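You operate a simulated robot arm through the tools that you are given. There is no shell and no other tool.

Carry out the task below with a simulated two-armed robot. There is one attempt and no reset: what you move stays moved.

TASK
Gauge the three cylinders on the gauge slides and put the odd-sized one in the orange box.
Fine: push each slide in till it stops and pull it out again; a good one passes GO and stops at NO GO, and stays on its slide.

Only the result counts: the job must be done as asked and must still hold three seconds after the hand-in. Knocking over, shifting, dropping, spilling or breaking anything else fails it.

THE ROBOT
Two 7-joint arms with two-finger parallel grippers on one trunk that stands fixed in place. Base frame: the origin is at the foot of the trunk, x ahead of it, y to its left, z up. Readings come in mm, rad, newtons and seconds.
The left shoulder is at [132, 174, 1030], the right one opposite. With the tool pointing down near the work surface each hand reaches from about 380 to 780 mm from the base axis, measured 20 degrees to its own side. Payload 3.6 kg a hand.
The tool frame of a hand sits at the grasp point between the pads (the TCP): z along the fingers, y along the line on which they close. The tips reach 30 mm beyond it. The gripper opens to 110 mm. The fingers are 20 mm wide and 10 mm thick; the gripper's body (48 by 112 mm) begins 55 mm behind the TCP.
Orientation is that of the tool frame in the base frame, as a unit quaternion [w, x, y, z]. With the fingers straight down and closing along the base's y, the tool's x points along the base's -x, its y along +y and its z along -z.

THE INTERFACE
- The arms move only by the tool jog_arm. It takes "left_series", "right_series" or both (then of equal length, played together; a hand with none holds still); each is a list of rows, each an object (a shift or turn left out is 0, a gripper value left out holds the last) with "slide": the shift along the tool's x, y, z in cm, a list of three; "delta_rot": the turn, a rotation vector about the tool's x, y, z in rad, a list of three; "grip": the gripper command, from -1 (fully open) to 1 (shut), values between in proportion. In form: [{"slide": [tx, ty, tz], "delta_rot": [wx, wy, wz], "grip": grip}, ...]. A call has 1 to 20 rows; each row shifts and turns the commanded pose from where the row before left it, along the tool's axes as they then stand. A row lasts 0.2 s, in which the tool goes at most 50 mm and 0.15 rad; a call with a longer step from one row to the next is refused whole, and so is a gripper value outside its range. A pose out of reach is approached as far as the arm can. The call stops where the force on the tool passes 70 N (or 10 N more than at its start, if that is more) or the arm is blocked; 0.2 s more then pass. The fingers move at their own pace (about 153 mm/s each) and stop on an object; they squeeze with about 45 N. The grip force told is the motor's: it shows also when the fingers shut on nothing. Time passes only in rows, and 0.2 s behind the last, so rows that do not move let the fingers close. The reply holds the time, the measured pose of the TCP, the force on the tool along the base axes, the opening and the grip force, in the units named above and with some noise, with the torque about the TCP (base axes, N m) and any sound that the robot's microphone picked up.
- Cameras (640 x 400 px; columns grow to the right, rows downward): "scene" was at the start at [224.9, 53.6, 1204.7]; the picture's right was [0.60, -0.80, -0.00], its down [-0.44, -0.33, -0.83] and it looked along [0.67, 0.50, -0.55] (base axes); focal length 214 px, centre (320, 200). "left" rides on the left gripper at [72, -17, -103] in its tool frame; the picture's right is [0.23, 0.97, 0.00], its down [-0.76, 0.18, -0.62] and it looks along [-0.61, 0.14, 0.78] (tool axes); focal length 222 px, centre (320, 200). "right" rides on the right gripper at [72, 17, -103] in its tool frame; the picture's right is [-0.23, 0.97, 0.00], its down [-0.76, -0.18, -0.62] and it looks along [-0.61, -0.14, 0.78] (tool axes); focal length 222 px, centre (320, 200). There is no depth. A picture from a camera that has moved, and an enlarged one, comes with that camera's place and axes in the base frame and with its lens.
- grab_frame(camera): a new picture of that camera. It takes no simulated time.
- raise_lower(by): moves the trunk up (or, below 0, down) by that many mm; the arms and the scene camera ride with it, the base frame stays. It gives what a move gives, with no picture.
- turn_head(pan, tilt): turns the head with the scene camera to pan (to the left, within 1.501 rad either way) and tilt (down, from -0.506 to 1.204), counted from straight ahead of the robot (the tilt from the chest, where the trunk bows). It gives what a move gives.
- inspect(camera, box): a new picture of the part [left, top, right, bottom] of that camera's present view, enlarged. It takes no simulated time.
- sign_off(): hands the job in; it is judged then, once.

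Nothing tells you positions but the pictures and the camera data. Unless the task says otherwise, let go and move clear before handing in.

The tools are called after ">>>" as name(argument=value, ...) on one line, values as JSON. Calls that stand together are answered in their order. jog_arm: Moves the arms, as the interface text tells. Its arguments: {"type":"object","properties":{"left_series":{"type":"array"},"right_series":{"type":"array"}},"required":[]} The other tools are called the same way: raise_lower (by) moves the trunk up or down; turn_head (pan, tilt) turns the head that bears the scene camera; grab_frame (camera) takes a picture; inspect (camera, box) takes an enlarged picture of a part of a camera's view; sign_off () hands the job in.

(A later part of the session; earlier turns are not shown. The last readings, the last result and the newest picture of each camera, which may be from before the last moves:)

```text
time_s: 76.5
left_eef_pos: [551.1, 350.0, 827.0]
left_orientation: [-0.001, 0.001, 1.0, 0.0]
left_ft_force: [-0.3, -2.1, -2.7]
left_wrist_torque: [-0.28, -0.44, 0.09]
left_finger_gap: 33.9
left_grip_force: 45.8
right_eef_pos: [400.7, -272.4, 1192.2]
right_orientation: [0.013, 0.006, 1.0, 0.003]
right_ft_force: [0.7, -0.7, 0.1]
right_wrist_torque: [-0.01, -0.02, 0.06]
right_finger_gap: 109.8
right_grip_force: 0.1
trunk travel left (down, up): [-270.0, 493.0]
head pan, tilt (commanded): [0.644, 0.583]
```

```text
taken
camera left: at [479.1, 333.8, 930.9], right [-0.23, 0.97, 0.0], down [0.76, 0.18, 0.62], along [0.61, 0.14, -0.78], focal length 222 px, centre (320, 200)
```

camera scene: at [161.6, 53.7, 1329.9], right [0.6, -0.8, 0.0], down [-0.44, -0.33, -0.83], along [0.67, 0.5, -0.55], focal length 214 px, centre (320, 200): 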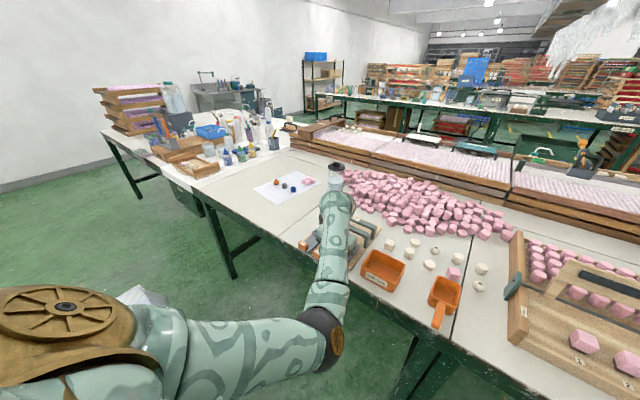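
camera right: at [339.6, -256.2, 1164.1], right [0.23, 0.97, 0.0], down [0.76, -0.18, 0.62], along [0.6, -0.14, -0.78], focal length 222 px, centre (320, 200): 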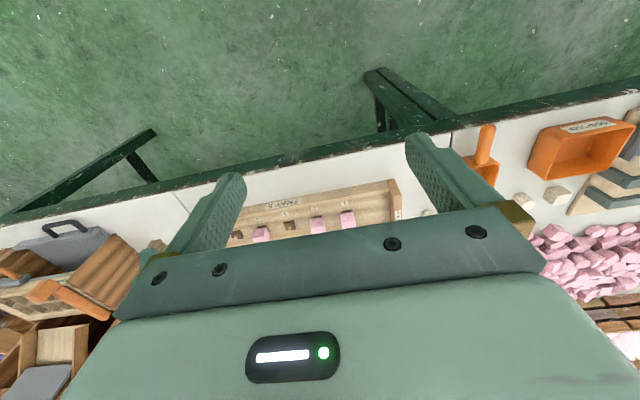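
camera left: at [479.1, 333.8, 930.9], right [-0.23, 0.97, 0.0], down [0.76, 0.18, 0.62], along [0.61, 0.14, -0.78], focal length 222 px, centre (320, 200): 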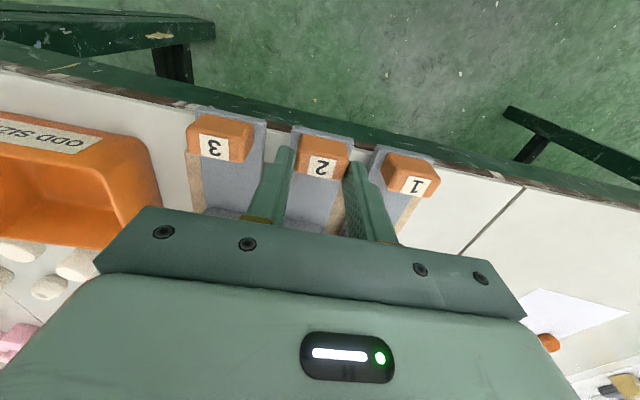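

Handle 2 is gripped. I'll push slide 2 inward gently, since a tall cylinder would meet GO after about 30–37 mm.

>>> jog_arm(left_series=[{"slide": [-0.2, 0, 0]}, {"slide": [-0.3, 0, 0]}, {"slide": [-0.3, 0, 0]}, {"slide": [-0.3, 0, 0]}, {"slide": [-0.3, 0, 0]}, {"slide": [-0.2, 0, 0]}, {"slide": [0, 0, 0]}])

>>> inspect(camera="right", box=[540, 80, 640, 170])

```text
time_s: 78.1
left_eef_pos: [564.4, 349.2, 827.7]
left_orientation: [0.002, 0.0, 1.0, 0.002]
left_ft_force: [-1.0, -1.9, 24.4]
left_wrist_torque: [-0.02, -0.74, -0.03]
left_finger_gap: 33.7
left_grip_force: 44.8
right_eef_pos: [399.0, -274.2, 1192.2]
right_orientation: [0.014, 0.006, 1.0, 0.002]
right_ft_force: [0.6, 0.4, 0.3]
right_wrist_torque: [0.03, 0.02, -0.02]
right_finger_gap: 109.9
right_grip_force: 0.0
trunk travel left (down, up): [-270.0, 493.0]
head pan, tilt (commanded): [0.644, 0.583]
```

```text
4.44 times, centred on (590, 125) of right
camera zoom: at [324.5, -256.4, 1292.7], right [0.24, 0.97, 0.01], down [0.74, -0.19, 0.64], along [0.63, -0.14, -0.77], focal length 987 px, centre (-880, 533)
```

zoom: 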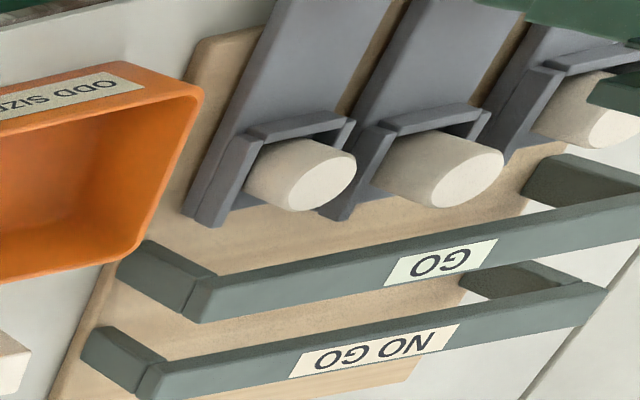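

The push is fine so far, but there's a vertical load of 24 N. I'll relieve it by raising about 2 mm before continuing.

>>> jog_arm(left_series=[{"slide": [0, 0, -0.1]}, {"slide": [0, 0, -0.1]}, {"slide": [0, 0, 0]}])

```text
time_s: 78.9
left_eef_pos: [563.0, 349.7, 827.8]
left_orientation: [0.0, 0.0, 1.0, 0.001]
left_ft_force: [-2.0, 0.8, 15.7]
left_wrist_torque: [-0.08, -0.32, 0.13]
left_finger_gap: 33.7
left_grip_force: 44.8
right_eef_pos: [399.2, -273.1, 1192.1]
right_orientation: [0.014, 0.006, 1.0, 0.003]
right_ft_force: [0.0, 0.6, 0.0]
right_wrist_torque: [-0.02, -0.01, -0.03]
right_finger_gap: 109.9
right_grip_force: 0.1
trunk travel left (down, up): [-270.0, 493.0]
head pan, tilt (commanded): [0.644, 0.583]
```

>>> jog_arm(left_series=[{"slide": [0, 0, -0.15]}, {"slide": [0, 0, -0.15]}, {"slide": [0, 0, 0]}])

```text
time_s: 79.7
left_eef_pos: [564.8, 350.1, 826.7]
left_orientation: [-0.002, 0.0, 1.0, -0.001]
left_ft_force: [-1.1, 2.2, -8.9]
left_wrist_torque: [0.17, -0.45, -0.05]
left_finger_gap: 33.7
left_grip_force: 45.8
right_eef_pos: [401.4, -271.0, 1189.9]
right_orientation: [0.013, 0.006, 1.0, 0.001]
right_ft_force: [-0.1, -0.6, 0.3]
right_wrist_torque: [0.0, -0.04, 0.01]
right_finger_gap: 110.1
right_grip_force: 0.0
trunk travel left (down, up): [-270.0, 493.0]
head pan, tilt (commanded): [0.644, 0.583]
```

>>> jog_arm(left_series=[{"slide": [-0.15, 0, 0.1]}, {"slide": [-0.15, 0, 0]}, {"slide": [-0.15, 0, 0]}, {"slide": [-0.15, 0, 0]}, {"slide": [0, 0, 0]}])

```text
time_s: 80.9
left_eef_pos: [573.1, 349.3, 826.4]
left_orientation: [-0.003, 0.0, 1.0, 0.0]
left_ft_force: [1.0, -4.5, -26.4]
left_wrist_torque: [-0.12, -0.15, 0.09]
left_finger_gap: 33.6
left_grip_force: 45.3
right_eef_pos: [404.1, -271.2, 1191.1]
right_orientation: [0.012, 0.006, 1.0, 0.002]
right_ft_force: [0.1, -0.1, -0.1]
right_wrist_torque: [-0.02, 0.0, 0.01]
right_finger_gap: 109.9
right_grip_force: 0.1
trunk travel left (down, up): [-270.0, 493.0]
head pan, tilt (commanded): [0.644, 0.583]
```

>>> jog_arm(left_series=[{"slide": [0, 0, 0]}, {"slide": [0, 0, 0]}])

```text
time_s: 81.5
left_eef_pos: [574.5, 349.3, 827.1]
left_orientation: [-0.003, 0.001, 1.0, -0.001]
left_ft_force: [0.2, -6.9, -30.6]
left_wrist_torque: [-0.27, 0.04, 0.02]
left_finger_gap: 33.6
left_grip_force: 44.7
right_eef_pos: [403.4, -271.6, 1191.2]
right_orientation: [0.012, 0.006, 1.0, 0.001]
right_ft_force: [0.1, -0.6, 0.2]
right_wrist_torque: [0.01, 0.01, 0.0]
right_finger_gap: 109.8
right_grip_force: 0.1
trunk travel left (down, up): [-270.0, 493.0]
head pan, tilt (commanded): [0.644, 0.583]
```

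There's now a downward pull on the hand. I'll relax it by lowering 4 mm and re-check.

>>> jog_arm(left_series=[{"slide": [0, -0.1, 0.2]}, {"slide": [0, 0, 0.2]}, {"slide": [0, 0, 0]}, {"slide": [0, 0, 0]}])

```text
time_s: 82.5
left_eef_pos: [572.5, 350.1, 829.0]
left_orientation: [0.002, 0.0, 1.0, 0.002]
left_ft_force: [0.8, -2.8, 2.1]
left_wrist_torque: [0.07, 0.54, -0.04]
left_finger_gap: 33.8
left_grip_force: 45.5
right_eef_pos: [400.6, -273.1, 1192.5]
right_orientation: [0.013, 0.007, 1.0, 0.002]
right_ft_force: [-0.3, 0.0, 1.1]
right_wrist_torque: [0.0, -0.03, 0.0]
right_finger_gap: 110.0
right_grip_force: 0.2
trunk travel left (down, up): [-270.0, 493.0]
head pan, tilt (commanded): [0.644, 0.583]
```

The load is relieved. I'll continue pushing in 1.5 mm steps.

>>> jog_arm(left_series=[{"slide": [-0.15, 0, 0]}, {"slide": [-0.15, 0, 0]}, {"slide": [-0.15, 0, 0]}, {"slide": [0, 0, 0]}])

>>> inspect(camera="right", box=[540, 80, 640, 170])

```text
time_s: 83.5
left_eef_pos: [576.5, 350.0, 827.7]
left_orientation: [0.001, 0.0, 1.0, 0.002]
left_ft_force: [0.2, 3.8, 15.7]
left_wrist_torque: [0.03, 0.45, 0.09]
left_finger_gap: 33.8
left_grip_force: 45.5
right_eef_pos: [401.1, -273.2, 1192.3]
right_orientation: [0.014, 0.006, 1.0, 0.003]
right_ft_force: [1.0, 0.7, -0.6]
right_wrist_torque: [0.0, -0.06, -0.01]
right_finger_gap: 109.8
right_grip_force: 0.0
trunk travel left (down, up): [-270.0, 493.0]
head pan, tilt (commanded): [0.644, 0.583]
```

```text
4.44 times, centred on (590, 125) of right
camera zoom: at [325.5, -255.2, 1292.7], right [0.24, 0.97, 0.01], down [0.74, -0.19, 0.64], along [0.63, -0.15, -0.77], focal length 987 px, centre (-880, 533)
```

zoom: 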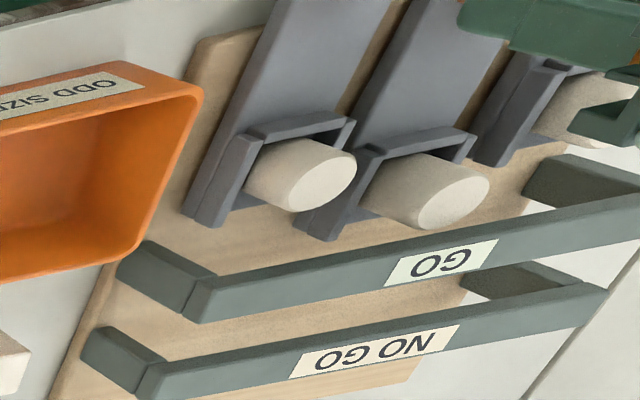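

>>> jog_arm(left_series=[{"slide": [-0.1, 0, -0.2]}, {"slide": [-0.1, 0, 0]}, {"slide": [0, 0, 0]}])

```text
time_s: 84.3
left_eef_pos: [578.9, 350.8, 827.9]
left_orientation: [-0.001, 0.0, 1.0, 0.0]
left_ft_force: [-0.5, 7.0, 2.8]
left_wrist_torque: [0.2, -0.53, -0.14]
left_finger_gap: 33.7
left_grip_force: 44.7
right_eef_pos: [400.5, -271.2, 1191.8]
right_orientation: [0.013, 0.006, 1.0, 0.002]
right_ft_force: [0.0, -0.1, 0.8]
right_wrist_torque: [0.01, 0.01, 0.0]
right_finger_gap: 109.8
right_grip_force: 0.0
trunk travel left (down, up): [-270.0, 493.0]
head pan, tilt (commanded): [0.644, 0.583]
```

>>> jog_arm(left_series=[{"slide": [-0.1, 0.05, 0]}, {"slide": [-0.1, 0, 0]}, {"slide": [-0.1, 0, 0]}, {"slide": [0, 0, 0]}])

```text
time_s: 85.3
left_eef_pos: [580.4, 350.3, 828.0]
left_orientation: [0.0, -0.001, 1.0, 0.0]
left_ft_force: [-2.1, 3.5, 3.4]
left_wrist_torque: [0.02, 0.98, 0.16]
left_finger_gap: 33.7
left_grip_force: 45.5
right_eef_pos: [401.5, -271.8, 1190.8]
right_orientation: [0.013, 0.007, 1.0, 0.003]
right_ft_force: [0.6, 0.1, 0.3]
right_wrist_torque: [-0.01, -0.02, 0.02]
right_finger_gap: 110.0
right_grip_force: 0.1
trunk travel left (down, up): [-270.0, 493.0]
head pan, tilt (commanded): [0.644, 0.583]
```

>>> jog_arm(left_series=[{"slide": [-0.1, 0, 0]}, {"slide": [-0.1, 0, 0]}, {"slide": [0, 0, 0]}])

>>> inspect(camera="right", box=[540, 80, 640, 170])

```text
time_s: 86.1
left_eef_pos: [582.5, 350.1, 828.0]
left_orientation: [0.0, 0.0, 1.0, 0.0]
left_ft_force: [-0.3, 1.6, 2.0]
left_wrist_torque: [0.13, 0.32, -0.01]
left_finger_gap: 33.8
left_grip_force: 45.4
right_eef_pos: [401.4, -271.5, 1191.9]
right_orientation: [0.014, 0.005, 1.0, 0.002]
right_ft_force: [1.0, 0.0, 0.9]
right_wrist_torque: [0.0, -0.01, 0.02]
right_finger_gap: 109.8
right_grip_force: 0.1
trunk travel left (down, up): [-270.0, 493.0]
head pan, tilt (commanded): [0.644, 0.583]
```

```text
4.44 times, centred on (590, 125) of right
camera zoom: at [326.6, -254.7, 1292.3], right [0.24, 0.97, 0.01], down [0.74, -0.19, 0.64], along [0.63, -0.15, -0.77], focal length 987 px, centre (-880, 533)
```

zoom: 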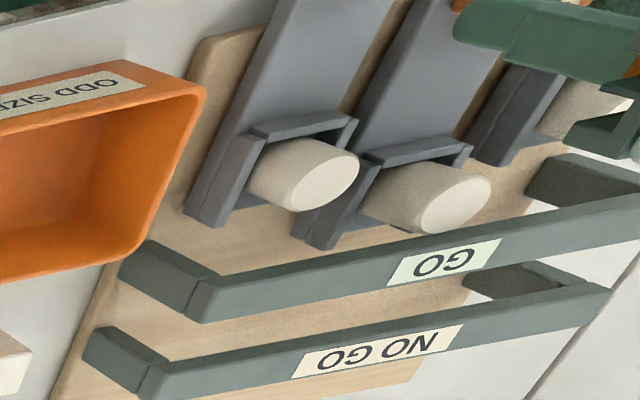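

The cylinder now looks stopped at GO while the cup moves up behind it. I'll push a little further until the force confirms it.

>>> jog_arm(left_series=[{"slide": [-0.1, 0, 0]}, {"slide": [-0.1, 0, 0]}, {"slide": [0, 0, 0]}])

>>> inspect(camera="right", box=[580, 90, 640, 150])

```text
time_s: 86.9
left_eef_pos: [585.2, 350.0, 827.7]
left_orientation: [0.0, 0.0, 1.0, 0.001]
left_ft_force: [-0.5, 2.1, 6.0]
left_wrist_torque: [0.02, 0.5, -0.07]
left_finger_gap: 33.6
left_grip_force: 45.4
right_eef_pos: [400.2, -273.1, 1192.8]
right_orientation: [0.014, 0.007, 1.0, 0.003]
right_ft_force: [0.2, 0.0, -0.2]
right_wrist_torque: [0.0, -0.03, -0.01]
right_finger_gap: 110.1
right_grip_force: 0.0
trunk travel left (down, up): [-270.0, 493.0]
head pan, tilt (commanded): [0.644, 0.583]
```

```text
6.67 times, centred on (610, 120) of right
camera zoom: at [326.2, -254.8, 1292.5], right [0.24, 0.97, 0.01], down [0.74, -0.19, 0.64], along [0.63, -0.15, -0.77], focal length 1481 px, centre (-1613, 733)
```

zoom: 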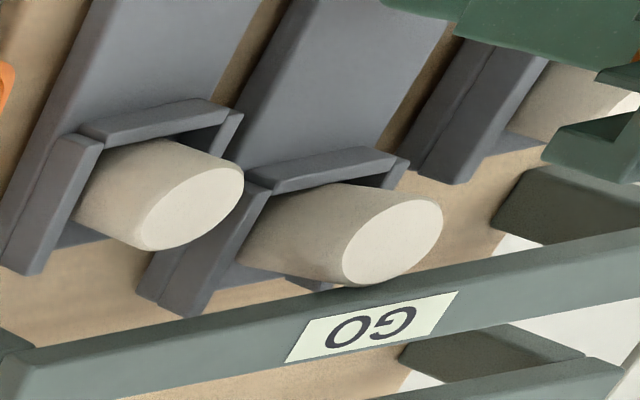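

>>> jog_arm(left_series=[{"slide": [-0.1, 0, -0.05]}, {"slide": [-0.1, 0, 0]}, {"slide": [0, 0, 0]}])

>>> inspect(camera="right", box=[580, 90, 640, 150])

```text
time_s: 87.7
left_eef_pos: [586.3, 351.5, 827.5]
left_orientation: [-0.001, 0.0, 1.0, 0.0]
left_ft_force: [-1.9, 2.8, -1.1]
left_wrist_torque: [0.07, -0.95, -0.02]
left_finger_gap: 33.8
left_grip_force: 45.0
right_eef_pos: [400.4, -271.2, 1191.1]
right_orientation: [0.013, 0.006, 1.0, 0.002]
right_ft_force: [-0.7, -0.3, -0.5]
right_wrist_torque: [0.0, 0.0, -0.03]
right_finger_gap: 109.9
right_grip_force: 0.1
trunk travel left (down, up): [-270.0, 493.0]
head pan, tilt (commanded): [0.644, 0.583]
```

```text
6.67 times, centred on (610, 120) of right
camera zoom: at [326.6, -254.4, 1292.3], right [0.24, 0.97, 0.01], down [0.74, -0.19, 0.64], along [0.63, -0.15, -0.77], focal length 1481 px, centre (-1613, 733)
```

zoom: 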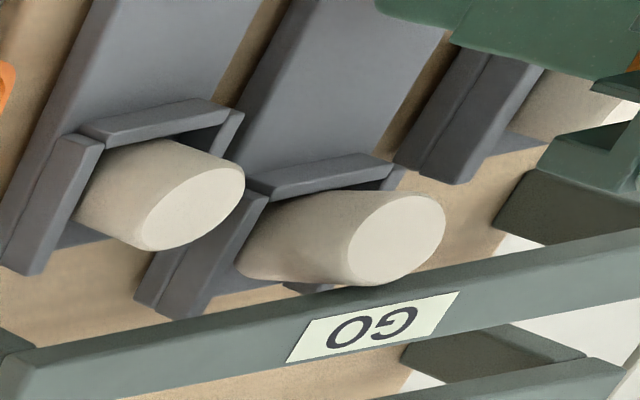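

The cylinder stays at GO while the cup keeps creeping forward. A couple more millimetres should bring the cup's back wall into contact.

>>> jog_arm(left_series=[{"slide": [-0.1, 0, 0]}, {"slide": [-0.1, 0, 0]}, {"slide": [0, 0, 0]}])

```text
time_s: 88.5
left_eef_pos: [587.3, 349.4, 828.9]
left_orientation: [0.0, 0.0, 1.0, 0.0]
left_ft_force: [-5.0, 5.1, -4.4]
left_wrist_torque: [0.03, 0.58, -0.13]
left_finger_gap: 33.6
left_grip_force: 45.7
right_eef_pos: [401.0, -270.9, 1191.5]
right_orientation: [0.013, 0.006, 1.0, 0.001]
right_ft_force: [0.1, -0.4, 1.0]
right_wrist_torque: [0.04, 0.0, -0.01]
right_finger_gap: 110.0
right_grip_force: 0.0
trunk travel left (down, up): [-270.0, 493.0]
head pan, tilt (commanded): [0.644, 0.583]
```

>>> jog_arm(left_series=[{"slide": [-0.1, 0, 0]}, {"slide": [0, 0, 0]}])

>>> inspect(camera="right", box=[580, 90, 640, 150])

```text
time_s: 89.1
left_eef_pos: [588.9, 350.1, 827.2]
left_orientation: [-0.001, 0.0, 1.0, 0.0]
left_ft_force: [-8.2, 4.4, -4.5]
left_wrist_torque: [0.15, 1.56, 0.04]
left_finger_gap: 33.7
left_grip_force: 45.2
right_eef_pos: [401.2, -271.0, 1192.4]
right_orientation: [0.013, 0.006, 1.0, 0.002]
right_ft_force: [0.4, -0.1, -0.5]
right_wrist_torque: [0.02, 0.01, 0.0]
right_finger_gap: 109.9
right_grip_force: 0.1
trunk travel left (down, up): [-270.0, 493.0]
head pan, tilt (commanded): [0.644, 0.583]
```

```text
6.67 times, centred on (610, 120) of right
camera zoom: at [326.3, -254.0, 1292.5], right [0.24, 0.97, 0.01], down [0.74, -0.19, 0.64], along [0.63, -0.15, -0.77], focal length 1481 px, centre (-1613, 733)
```

zoom: 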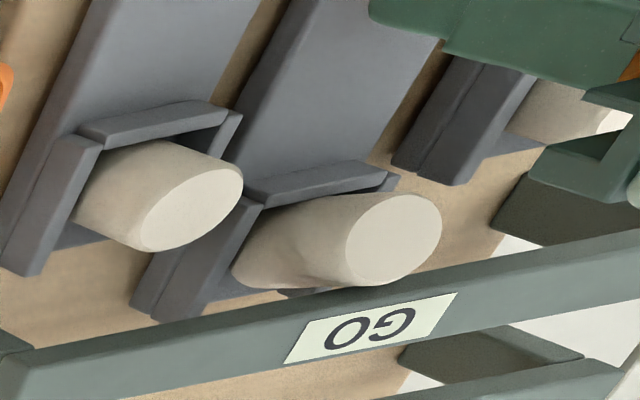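

Slide 2 has stopped at GO, with its cylinder too tall to pass, so cylinder 2 is the odd one. I'll pull slide 2 back out.

>>> jog_arm(left_series=[{"slide": [0.2, 0, 0]}, {"slide": [0.2, 0, 0]}, {"slide": [0.3, 0, 0]}, {"slide": [0.3, 0, 0]}, {"slide": [0.3, 0, 0]}, {"slide": [0.3, 0, 0]}, {"slide": [0.3, 0, 0]}, {"slide": [0.3, 0, 0]}, {"slide": [0.3, 0, 0]}, {"slide": [0.3, 0, 0]}, {"slide": [0.3, 0, 0]}, {"slide": [0.3, 0, 0]}, {"slide": [0.3, 0, 0]}, {"slide": [0, 0, 0]}])

>>> grab_frame(camera="left")

>>> inspect(camera="right", box=[540, 80, 640, 170])

```text
time_s: 92.1
left_eef_pos: [553.1, 350.4, 828.3]
left_orientation: [-0.001, 0.0, 1.0, 0.0]
left_ft_force: [0.6, -2.6, -11.9]
left_wrist_torque: [-0.27, 0.51, -0.03]
left_finger_gap: 33.8
left_grip_force: 44.5
right_eef_pos: [402.2, -273.4, 1190.7]
right_orientation: [0.013, 0.006, 1.0, 0.002]
right_ft_force: [-0.4, -0.1, -0.4]
right_wrist_torque: [0.0, -0.01, -0.02]
right_finger_gap: 110.1
right_grip_force: 0.1
trunk travel left (down, up): [-270.0, 493.0]
head pan, tilt (commanded): [0.644, 0.583]
```

```text
taken
camera left: at [481.5, 334.0, 931.1], right [-0.23, 0.97, 0.0], down [0.76, 0.18, 0.62], along [0.61, 0.14, -0.78], focal length 222 px, centre (320, 200)
```

left: 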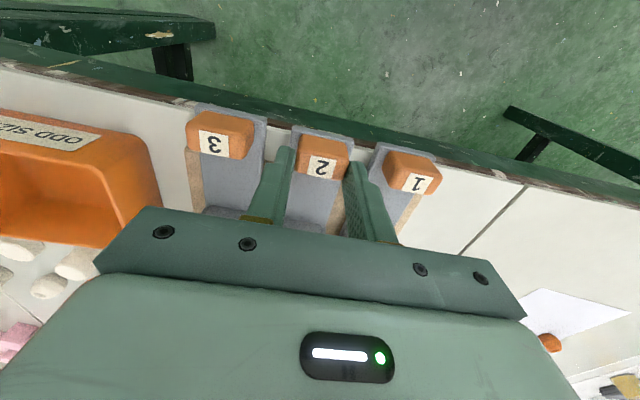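

```text
4.44 times, centred on (590, 125) of right
camera zoom: at [327.9, -254.6, 1291.9], right [0.24, 0.97, 0.01], down [0.74, -0.19, 0.64], along [0.62, -0.15, -0.77], focal length 987 px, centre (-880, 533)
```

zoom: 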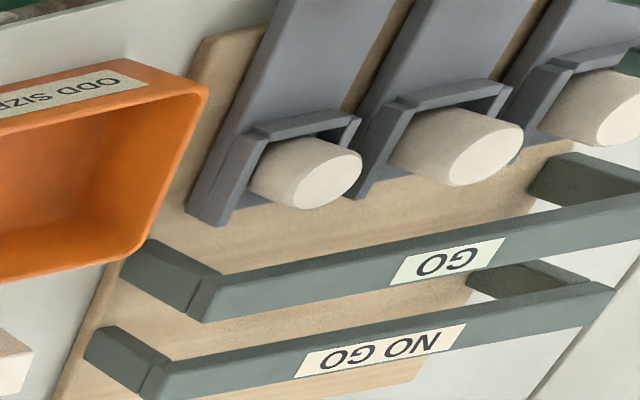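

>>> jog_arm(left_series=[{"slide": [0.2, 0, 0.1]}, {"slide": [0.2, 0, 0.1]}, {"slide": [0, 0, 0]}])

```text
time_s: 92.9
left_eef_pos: [550.5, 350.4, 827.2]
left_orientation: [0.002, 0.001, 1.0, 0.002]
left_ft_force: [11.4, -0.2, 10.5]
left_wrist_torque: [-0.19, 0.51, 0.18]
left_finger_gap: 34.0
left_grip_force: 45.3
right_eef_pos: [401.8, -272.9, 1191.1]
right_orientation: [0.013, 0.006, 1.0, 0.002]
right_ft_force: [0.9, 0.1, 0.1]
right_wrist_torque: [0.01, 0.0, -0.02]
right_finger_gap: 110.0
right_grip_force: 0.1
trunk travel left (down, up): [-270.0, 493.0]
head pan, tilt (commanded): [0.644, 0.583]
```

Slide 2 has reached its outer stop. I'll ease off slightly, release and lift.

>>> jog_arm(left_series=[{"slide": [-0.15, 0, -0.1]}, {"slide": [0, 0, 0]}, {"slide": [0, 0, 0], "grip": 0.09}, {"slide": [0, 0, 0]}, {"slide": [0, 0, 0]}, {"slide": [0, 0, -1.5]}, {"slide": [0, 0, -2.0]}, {"slide": [0, 0, -2.5]}, {"slide": [0, 0, 0]}])

>>> grab_frame(camera="left")

>>> inspect(camera="scene", box=[290, 190, 420, 290])

>>> inspect(camera="right", box=[480, 80, 640, 200])

```text
time_s: 94.9
left_eef_pos: [547.7, 349.5, 888.2]
left_orientation: [-0.001, 0.0, 1.0, 0.001]
left_ft_force: [-0.6, -0.9, -0.3]
left_wrist_torque: [0.01, 0.02, -0.01]
left_finger_gap: 50.2
left_grip_force: 0.0
right_eef_pos: [400.9, -272.8, 1192.0]
right_orientation: [0.013, 0.006, 1.0, 0.002]
right_ft_force: [0.6, -0.3, -0.7]
right_wrist_torque: [0.03, 0.01, -0.02]
right_finger_gap: 110.0
right_grip_force: 0.0
trunk travel left (down, up): [-270.0, 493.0]
head pan, tilt (commanded): [0.644, 0.583]
```

```text
taken
camera left: at [476.5, 334.3, 992.6], right [-0.23, 0.97, 0.0], down [0.76, 0.18, 0.62], along [0.61, 0.14, -0.78], focal length 222 px, centre (320, 200)
```

left: 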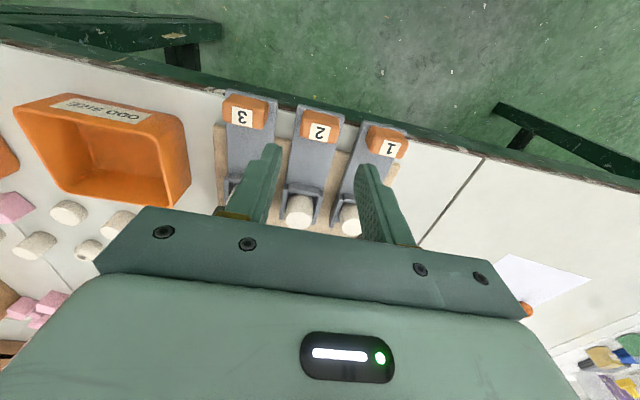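

```text
4.00 times, centred on (355, 240) of scene
camera zoom: at [161.7, 53.6, 1329.9], right [0.6, -0.8, 0.0], down [-0.44, -0.33, -0.83], along [0.67, 0.5, -0.55], focal length 858 px, centre (180, 40)
```

zoom: 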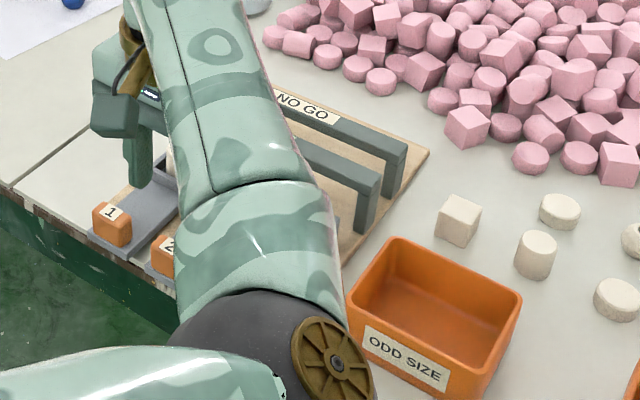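

```text
3.33 times, centred on (560, 140) of right
camera zoom: at [327.0, -254.7, 1292.2], right [0.24, 0.97, 0.01], down [0.74, -0.19, 0.64], along [0.63, -0.15, -0.77], focal length 740 px, centre (-480, 400)
```

zoom: 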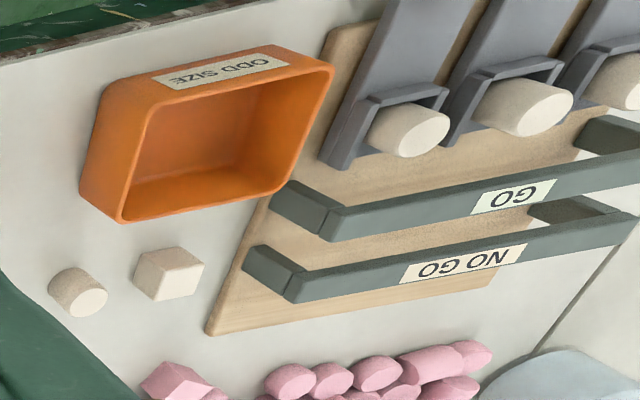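

All slides are out and each cylinder is on its slide. I'll zoom in to locate cylinder 2 precisely for picking.

>>> inspect(camera="left", box=[220, 150, 380, 240])

>>> inspect(camera="right", box=[580, 80, 640, 130])

```text
4.00 times, centred on (300, 195) of left
camera zoom: at [476.5, 334.3, 992.6], right [-0.23, 0.97, 0.0], down [0.76, 0.18, 0.62], along [0.61, 0.14, -0.78], focal length 888 px, centre (400, 220)
```

zoom: 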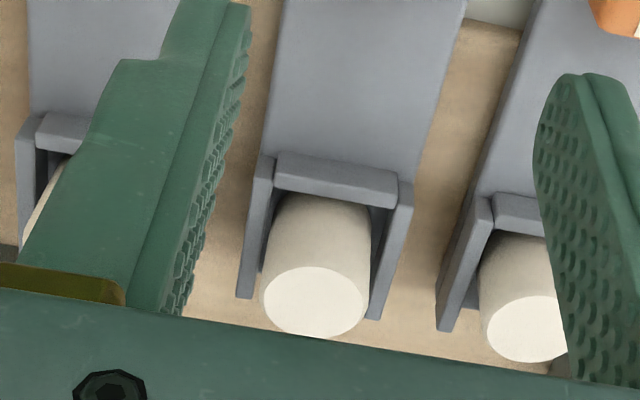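

```text
8.00 times, centred on (610, 105) of right
camera zoom: at [327.0, -254.7, 1292.2], right [0.24, 0.97, 0.01], down [0.74, -0.19, 0.64], along [0.63, -0.15, -0.77], focal length 1777 px, centre (-2000, 960)
```

zoom: 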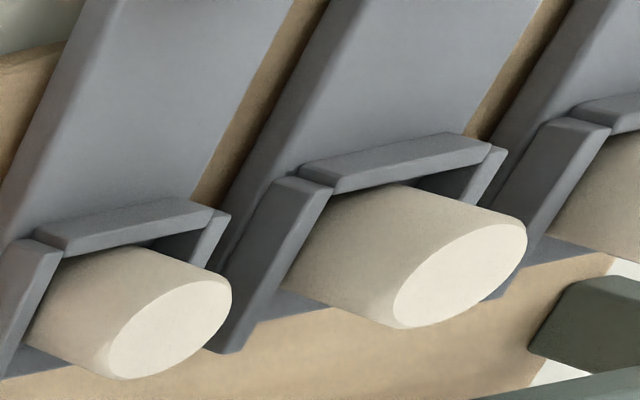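

Cylinder 2 is centred near (649, 350), about 29 mm across with its top near z 815, and the cup walls are well below that. I'll move over it at a safe height.

>>> jog_arm(left_series=[{"slide": [-2.5, 0, 0]}, {"slide": [-2.5, 0, 0]}, {"slide": [-2.5, 0, 0]}, {"slide": [-2.5, 0, 0]}, {"slide": [0, 0, 0]}])

>>> grab_frame(camera="left")

>>> inspect(camera="right", box=[480, 60, 640, 180])

```text
time_s: 96.1
left_eef_pos: [650.9, 350.6, 887.9]
left_orientation: [0.0, -0.001, 1.0, 0.0]
left_ft_force: [0.5, -0.1, -0.2]
left_wrist_torque: [0.02, 0.02, 0.0]
left_finger_gap: 50.1
left_grip_force: 0.0
right_eef_pos: [400.4, -272.0, 1191.8]
right_orientation: [0.013, 0.006, 1.0, 0.002]
right_ft_force: [0.4, -0.2, 0.2]
right_wrist_torque: [-0.04, -0.02, 0.02]
right_finger_gap: 110.3
right_grip_force: 0.1
trunk travel left (down, up): [-270.0, 493.0]
head pan, tilt (commanded): [0.644, 0.583]
```

```text
taken
camera left: at [578.3, 333.6, 991.3], right [-0.23, 0.97, 0.0], down [0.76, 0.18, 0.62], along [0.61, 0.14, -0.78], focal length 222 px, centre (320, 200)
```

left: 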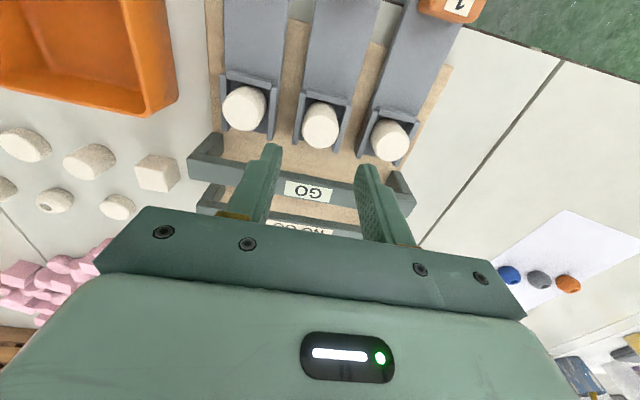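

```text
3.33 times, centred on (560, 120) of right
camera zoom: at [326.8, -254.9, 1292.2], right [0.24, 0.97, 0.01], down [0.74, -0.19, 0.64], along [0.63, -0.15, -0.77], focal length 740 px, centre (-480, 467)
```

zoom: 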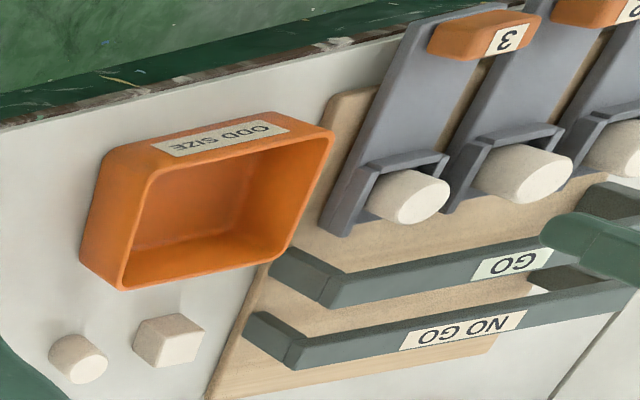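

>>> inspect(camera="left", box=[200, 60, 430, 220])

```text
2.50 times, centred on (315, 140) of left
camera zoom: at [578.3, 333.6, 991.3], right [-0.23, 0.97, 0.0], down [0.76, 0.18, 0.62], along [0.61, 0.14, -0.78], focal length 555 px, centre (332, 350)
```

zoom: 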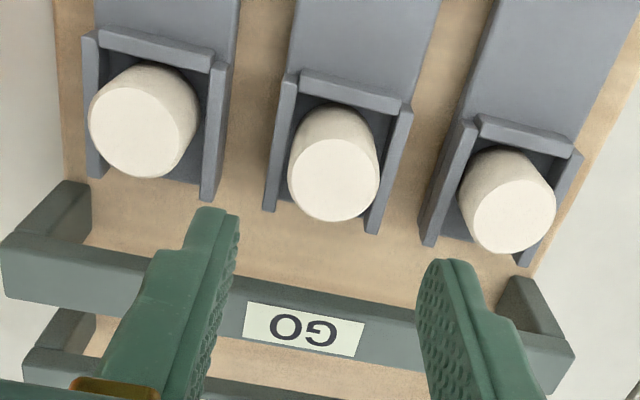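

Refined position: cylinder 2's top centre is at (645, 349.5, 819) and the cup walls top out near z 780. I'll shift 5 mm back and descend around it.

>>> jog_arm(left_series=[{"slide": [0.5, -0.05, 0]}, {"slide": [0, 0, 1.0]}, {"slide": [0, 0, 1.2]}, {"slide": [0, 0, 1.0]}, {"slide": [0, 0, 0]}])

>>> grab_frame(camera="left")

>>> inspect(camera="right", box=[540, 60, 640, 160])

```text
time_s: 97.3
left_eef_pos: [646.3, 348.2, 854.6]
left_orientation: [0.0, 0.0, 1.0, 0.0]
left_ft_force: [-0.6, 0.0, -0.2]
left_wrist_torque: [-0.03, 0.0, 0.01]
left_finger_gap: 50.1
left_grip_force: 0.1
right_eef_pos: [402.3, -271.8, 1191.9]
right_orientation: [0.013, 0.006, 1.0, 0.003]
right_ft_force: [0.2, -0.9, 1.1]
right_wrist_torque: [0.02, 0.02, 0.0]
right_finger_gap: 109.8
right_grip_force: 0.1
trunk travel left (down, up): [-270.0, 493.0]
head pan, tilt (commanded): [0.644, 0.583]
```

```text
taken
camera left: at [574.0, 332.7, 958.6], right [-0.23, 0.97, 0.0], down [0.76, 0.18, 0.62], along [0.61, 0.14, -0.78], focal length 222 px, centre (320, 200)
```

left: 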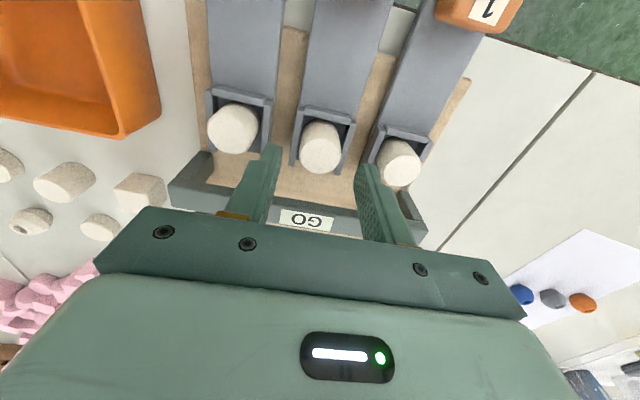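

```text
4.00 times, centred on (590, 110) of right
camera zoom: at [326.8, -254.9, 1292.2], right [0.24, 0.97, 0.01], down [0.74, -0.19, 0.64], along [0.63, -0.15, -0.77], focal length 888 px, centre (-760, 560)
```

zoom: 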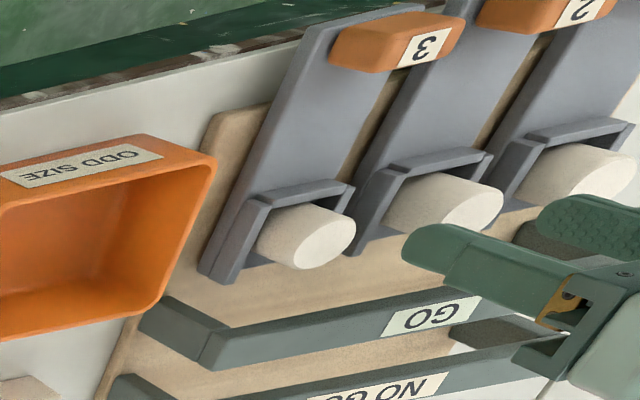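

>>> jog_arm(left_series=[{"slide": [0.2, 0, 0.8]}, {"slide": [0, 0, 0.9]}, {"slide": [0, 0, 0.9]}, {"slide": [0, 0, 0.8]}, {"slide": [0, 0, 0]}])

>>> grab_frame(camera="left")

>>> inspect(camera="right", box=[540, 60, 640, 160])

```text
time_s: 98.5
left_eef_pos: [643.1, 349.4, 820.5]
left_orientation: [0.001, 0.0, 1.0, 0.001]
left_ft_force: [1.0, -0.2, 0.2]
left_wrist_torque: [-0.03, -0.01, -0.01]
left_finger_gap: 50.0
left_grip_force: 0.1
right_eef_pos: [401.2, -272.4, 1192.1]
right_orientation: [0.012, 0.006, 1.0, 0.002]
right_ft_force: [-0.2, -0.4, -0.5]
right_wrist_torque: [0.01, -0.04, -0.02]
right_finger_gap: 110.0
right_grip_force: 0.0
trunk travel left (down, up): [-270.0, 493.0]
head pan, tilt (commanded): [0.644, 0.583]
```

```text
taken
camera left: at [571.1, 333.6, 923.5], right [-0.23, 0.97, 0.0], down [0.76, 0.18, 0.62], along [0.61, 0.14, -0.78], focal length 222 px, centre (320, 200)
```

left: 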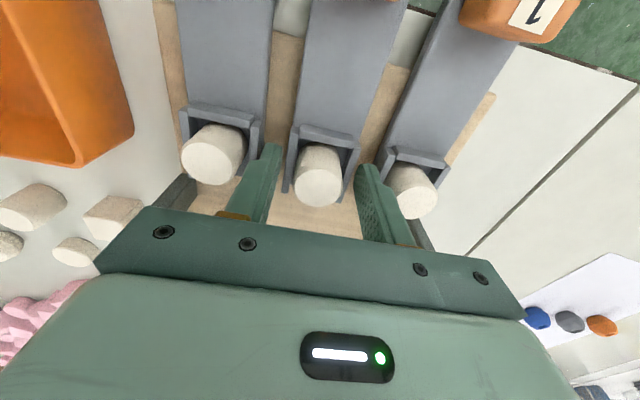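

```text
4.00 times, centred on (590, 110) of right
camera zoom: at [326.8, -254.9, 1292.2], right [0.24, 0.97, 0.01], down [0.74, -0.19, 0.64], along [0.63, -0.15, -0.77], focal length 888 px, centre (-760, 560)
```

zoom: 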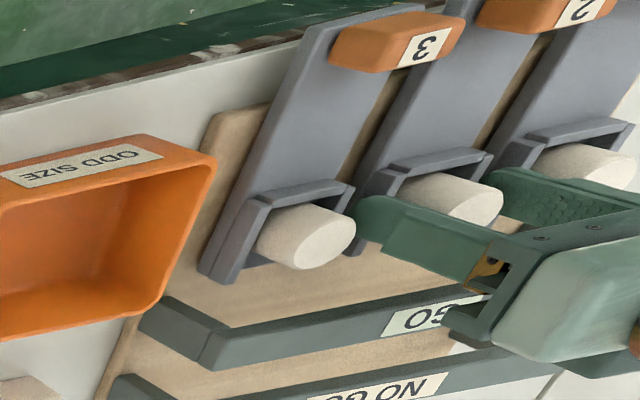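

The fingers straddle cylinder 2 cleanly. I'll close the grip and check.

>>> jog_arm(left_series=[{"slide": [0, 0, 0], "grip": 0.35}, {"slide": [0, 0, 0], "grip": 1}, {"slide": [0, 0, 0]}, {"slide": [0, 0, 0]}])

>>> grab_frame(camera="left")

```text
time_s: 99.5
left_eef_pos: [644.2, 350.7, 820.3]
left_orientation: [0.0, 0.0, 1.0, 0.0]
left_ft_force: [-1.0, -0.7, 0.1]
left_wrist_torque: [-0.06, -0.21, -0.04]
left_finger_gap: 45.6
left_grip_force: 45.0
right_eef_pos: [401.2, -272.6, 1191.6]
right_orientation: [0.013, 0.006, 1.0, 0.003]
right_ft_force: [0.2, 0.7, -0.1]
right_wrist_torque: [0.0, 0.0, 0.05]
right_finger_gap: 110.1
right_grip_force: 0.0
trunk travel left (down, up): [-270.0, 493.0]
head pan, tilt (commanded): [0.644, 0.583]
```

```text
taken
camera left: at [571.2, 333.7, 923.5], right [-0.23, 0.97, 0.0], down [0.76, 0.18, 0.62], along [0.61, 0.14, -0.78], focal length 222 px, centre (320, 200)
```

left: 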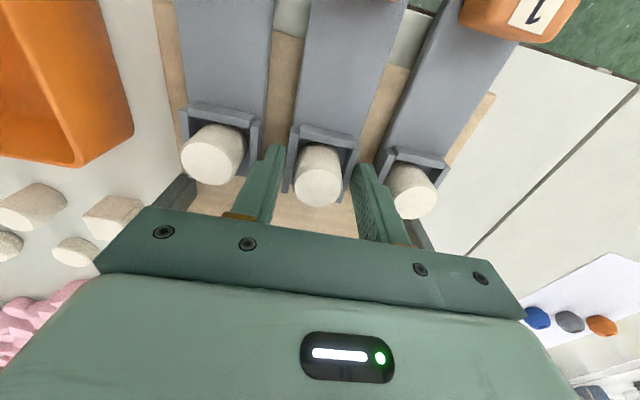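

The fingers stopped at 45.6 mm, so they closed on the cup's side walls, which are higher than I estimated. I'll open, raise, and look again.

>>> jog_arm(left_series=[{"slide": [0, 0, 0], "grip": 0.09}, {"slide": [0, 0, 0]}, {"slide": [0, 0, 0]}, {"slide": [0, 0, -0.5]}, {"slide": [0, 0, -0.5]}, {"slide": [0, 0, 0]}])

>>> inspect(camera="left", box=[240, 110, 400, 220])

>>> inspect(camera="right", box=[580, 80, 640, 130])

```text
time_s: 100.9
left_eef_pos: [643.1, 348.8, 831.5]
left_orientation: [0.0, 0.0, 1.0, 0.002]
left_ft_force: [-0.2, 0.8, -0.1]
left_wrist_torque: [-0.01, 0.0, -0.03]
left_finger_gap: 50.2
left_grip_force: 0.0
right_eef_pos: [401.4, -272.6, 1192.4]
right_orientation: [0.013, 0.007, 1.0, 0.002]
right_ft_force: [-0.5, 0.2, 0.7]
right_wrist_torque: [0.0, 0.01, 0.03]
right_finger_gap: 110.1
right_grip_force: 0.0
trunk travel left (down, up): [-270.0, 493.0]
head pan, tilt (commanded): [0.644, 0.583]
```

```text
3.64 times, centred on (320, 165) of left
camera zoom: at [571.2, 333.3, 935.1], right [-0.23, 0.97, 0.0], down [0.76, 0.18, 0.62], along [0.61, 0.14, -0.78], focal length 808 px, centre (320, 327)
```

zoom: 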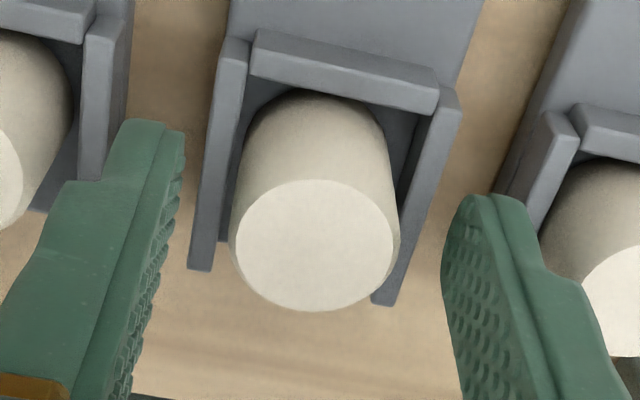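

```text
8.00 times, centred on (610, 105) of right
camera zoom: at [326.9, -254.8, 1292.2], right [0.24, 0.97, 0.01], down [0.74, -0.19, 0.64], along [0.63, -0.15, -0.77], focal length 1777 px, centre (-2000, 960)
```

zoom: 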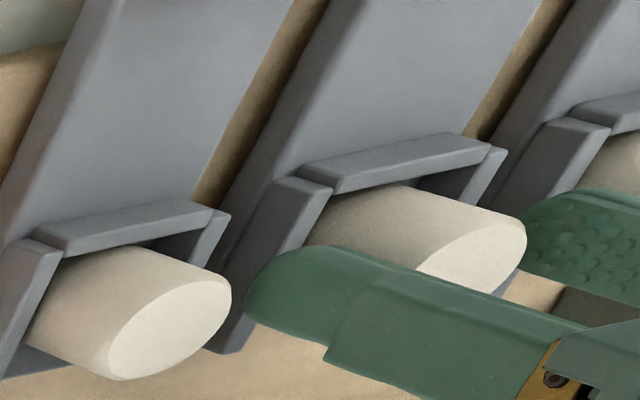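

I've raised about 11 mm, so the tips are near z 801. I'll try closing here.

>>> jog_arm(left_series=[{"slide": [0, 0, 0], "grip": 0.2}, {"slide": [0, 0, 0], "grip": 0.35}, {"slide": [0, 0, 0], "grip": 0.35}])

>>> inspect(camera="left", box=[240, 110, 400, 220])

```text
time_s: 101.7
left_eef_pos: [643.2, 349.8, 832.0]
left_orientation: [0.001, 0.001, 1.0, 0.0]
left_ft_force: [0.1, 0.6, 0.6]
left_wrist_torque: [0.01, 0.0, 0.0]
left_finger_gap: 35.8
left_grip_force: 0.1
right_eef_pos: [401.4, -272.4, 1192.0]
right_orientation: [0.013, 0.006, 1.0, 0.003]
right_ft_force: [0.1, -0.4, -0.2]
right_wrist_torque: [0.02, -0.02, 0.01]
right_finger_gap: 109.9
right_grip_force: 0.1
trunk travel left (down, up): [-270.0, 493.0]
head pan, tilt (commanded): [0.644, 0.583]
```

```text
3.64 times, centred on (320, 165) of left
camera zoom: at [571.2, 333.1, 935.1], right [-0.23, 0.97, 0.0], down [0.76, 0.18, 0.62], along [0.61, 0.14, -0.78], focal length 808 px, centre (320, 327)
```

zoom: 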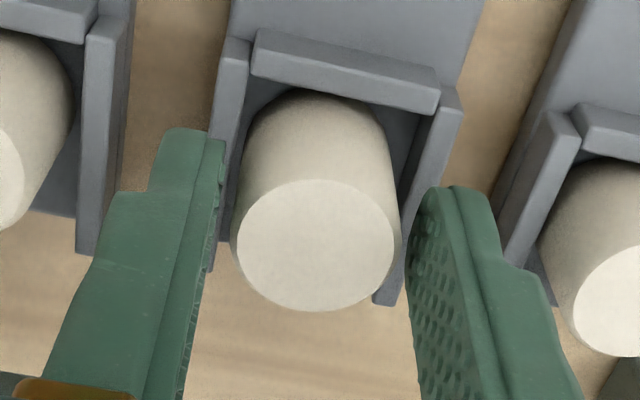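

The fingers now pass above the cup walls. I'll close fully on the cylinder.

>>> jog_arm(left_series=[{"slide": [0, 0, 0], "grip": 0.5}, {"slide": [0, 0, 0], "grip": 1}, {"slide": [0, 0, 0]}, {"slide": [0, 0, 0]}])

>>> inspect(camera="left", box=[240, 110, 400, 220])

```text
time_s: 102.7
left_eef_pos: [643.7, 349.6, 833.4]
left_orientation: [0.001, 0.0, 1.0, 0.0]
left_ft_force: [-0.3, 0.0, -0.2]
left_wrist_torque: [0.01, 0.0, 0.0]
left_finger_gap: 27.9
left_grip_force: 44.9
right_eef_pos: [402.0, -273.0, 1191.7]
right_orientation: [0.013, 0.006, 1.0, 0.002]
right_ft_force: [-0.9, 0.0, -0.4]
right_wrist_torque: [0.02, 0.01, 0.0]
right_finger_gap: 109.9
right_grip_force: 0.0
trunk travel left (down, up): [-270.0, 493.0]
head pan, tilt (commanded): [0.644, 0.583]
```

```text
3.64 times, centred on (320, 165) of left
camera zoom: at [571.2, 333.2, 935.1], right [-0.23, 0.97, 0.0], down [0.76, 0.18, 0.62], along [0.61, 0.14, -0.78], focal length 808 px, centre (320, 327)
```

zoom: 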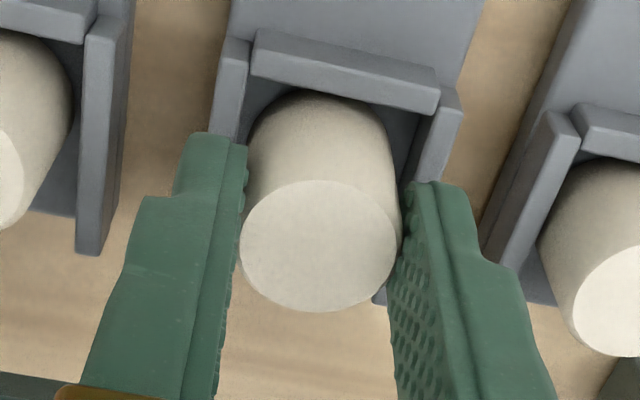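

I have cylinder 2 gripped at 27.9 mm. I'll lift it straight up slowly.

>>> jog_arm(left_series=[{"slide": [0, 0, -0.4]}, {"slide": [0, 0, -0.6]}, {"slide": [0, 0, -0.8]}, {"slide": [0, 0, -1.0]}, {"slide": [0, 0, -1.0]}, {"slide": [0, 0, -1.0]}, {"slide": [0, 0, -1.0]}, {"slide": [0, 0, -1.0]}, {"slide": [0, 0, -1.0]}, {"slide": [0, 0, -1.0]}, {"slide": [0, 0, 0]}])

>>> grab_frame(camera="left")

>>> grab_frame(camera="right")

>>> grab_frame(camera="scene")

```text
time_s: 105.1
left_eef_pos: [643.2, 347.9, 917.8]
left_orientation: [0.0, 0.001, 1.0, 0.001]
left_ft_force: [-0.3, -0.9, -0.8]
left_wrist_torque: [0.0, -0.03, -0.02]
left_finger_gap: 0.0
left_grip_force: 37.8
right_eef_pos: [401.0, -271.7, 1192.1]
right_orientation: [0.013, 0.006, 1.0, 0.003]
right_ft_force: [-0.2, -0.1, 0.2]
right_wrist_torque: [0.04, -0.04, 0.01]
right_finger_gap: 109.9
right_grip_force: 0.1
trunk travel left (down, up): [-270.0, 493.0]
head pan, tilt (commanded): [0.644, 0.583]
```

```text
taken
camera left: at [571.5, 332.2, 1022.3], right [-0.23, 0.97, 0.0], down [0.76, 0.18, 0.62], along [0.61, 0.14, -0.78], focal length 222 px, centre (320, 200)
```

left: 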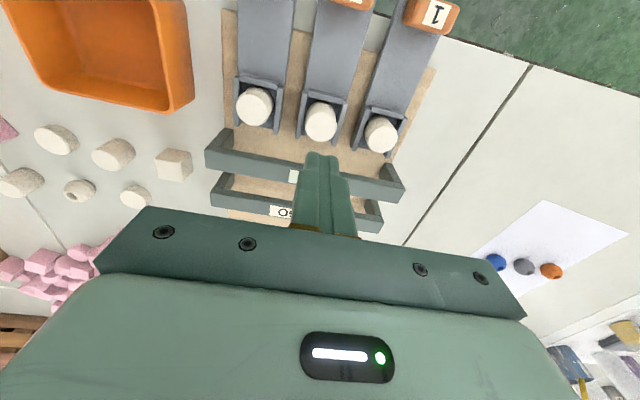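

```text
taken
camera right: at [327.0, -254.8, 1292.2], right [0.24, 0.97, 0.01], down [0.74, -0.19, 0.64], along [0.63, -0.15, -0.77], focal length 222 px, centre (320, 200)
```

right: 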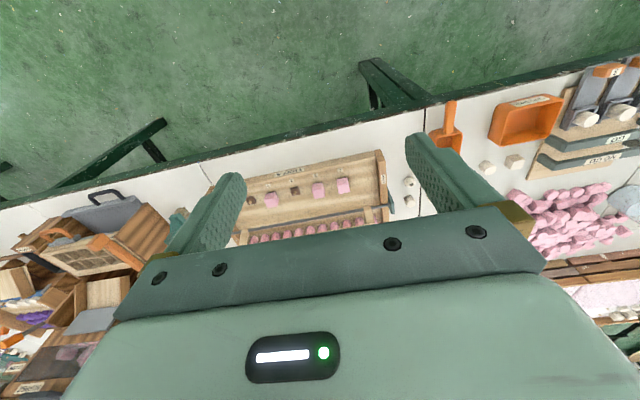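

```text
taken
camera scene: at [161.6, 53.5, 1329.9], right [0.6, -0.8, 0.0], down [-0.44, -0.33, -0.83], along [0.67, 0.5, -0.55], focal length 214 px, centre (320, 200)
```

scene: 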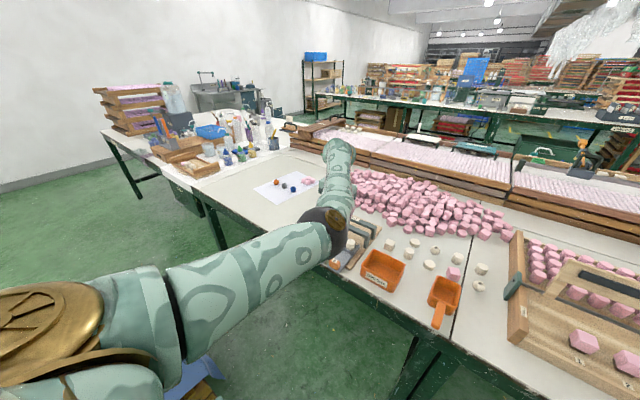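

The grip slipped off, but the cylinder appears to have stayed upright in its cup. I'll look closely at it before retrying.

>>> inspect(camera="left", box=[220, 60, 420, 200])

>>> inspect(camera="right", box=[560, 80, 640, 150])

```text
2.86 times, centred on (320, 130) of left
camera zoom: at [571.5, 332.2, 1022.3], right [-0.23, 0.97, 0.0], down [0.76, 0.18, 0.62], along [0.61, 0.14, -0.78], focal length 635 px, centre (320, 400)
```

zoom: 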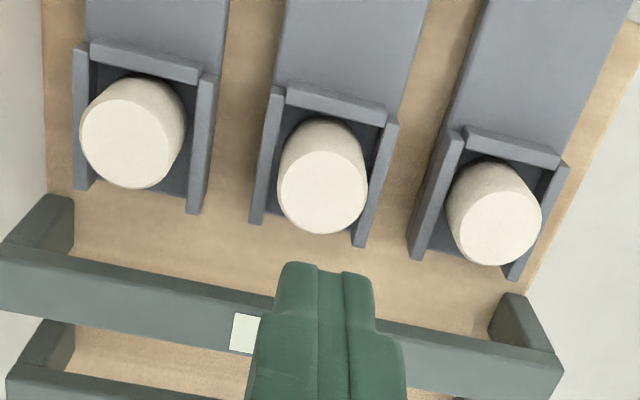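

```text
5.71 times, centred on (600, 115) of right
camera zoom: at [327.0, -254.8, 1292.2], right [0.24, 0.97, 0.01], down [0.74, -0.19, 0.64], along [0.63, -0.15, -0.77], focal length 1269 px, centre (-1280, 686)
```

zoom: 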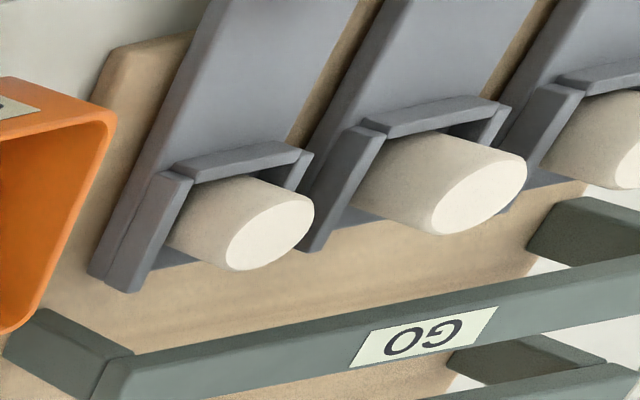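

Cylinder 2 is still upright in its cup. My grip was too shallow and about 4 mm off-centre. I'll return a little further forward, gently probe for the wall top, and grip as low as possible.

>>> jog_arm(left_series=[{"slide": [-0.4, 0.1, 0], "grip": 0.09}, {"slide": [0, 0, 0]}, {"slide": [0, 0, 1.5]}, {"slide": [0, 0, 2.0]}, {"slide": [0, 0, 1.5]}, {"slide": [0, 0, 1.5]}, {"slide": [0, 0, 1.5]}, {"slide": [0, 0, 0], "grip": 0.28}, {"slide": [0, 0, 0]}])

>>> inspect(camera="left", box=[240, 110, 400, 220])

```text
time_s: 107.1
left_eef_pos: [647.7, 350.4, 838.9]
left_orientation: [0.0, -0.001, 1.0, 0.0]
left_ft_force: [0.0, -0.6, -0.6]
left_wrist_torque: [0.0, 0.01, -0.03]
left_finger_gap: 39.6
left_grip_force: 0.0
right_eef_pos: [401.0, -272.8, 1191.5]
right_orientation: [0.013, 0.006, 1.0, 0.002]
right_ft_force: [1.1, 0.4, -0.8]
right_wrist_torque: [0.01, 0.01, -0.01]
right_finger_gap: 110.0
right_grip_force: 0.1
trunk travel left (down, up): [-270.0, 493.0]
head pan, tilt (commanded): [0.644, 0.583]
```

```text
3.64 times, centred on (320, 165) of left
camera zoom: at [575.4, 333.9, 942.2], right [-0.23, 0.97, 0.0], down [0.76, 0.18, 0.62], along [0.61, 0.14, -0.78], focal length 808 px, centre (320, 327)
```

zoom: 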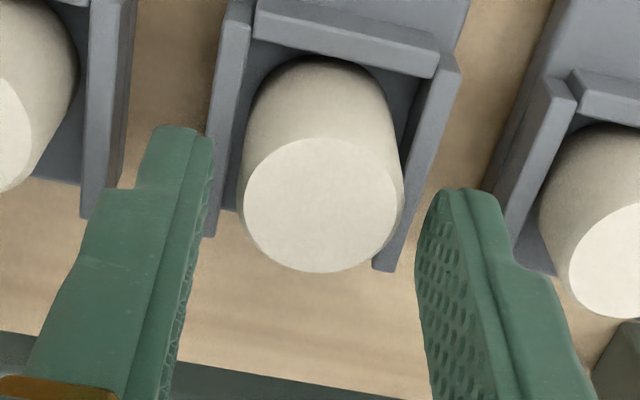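

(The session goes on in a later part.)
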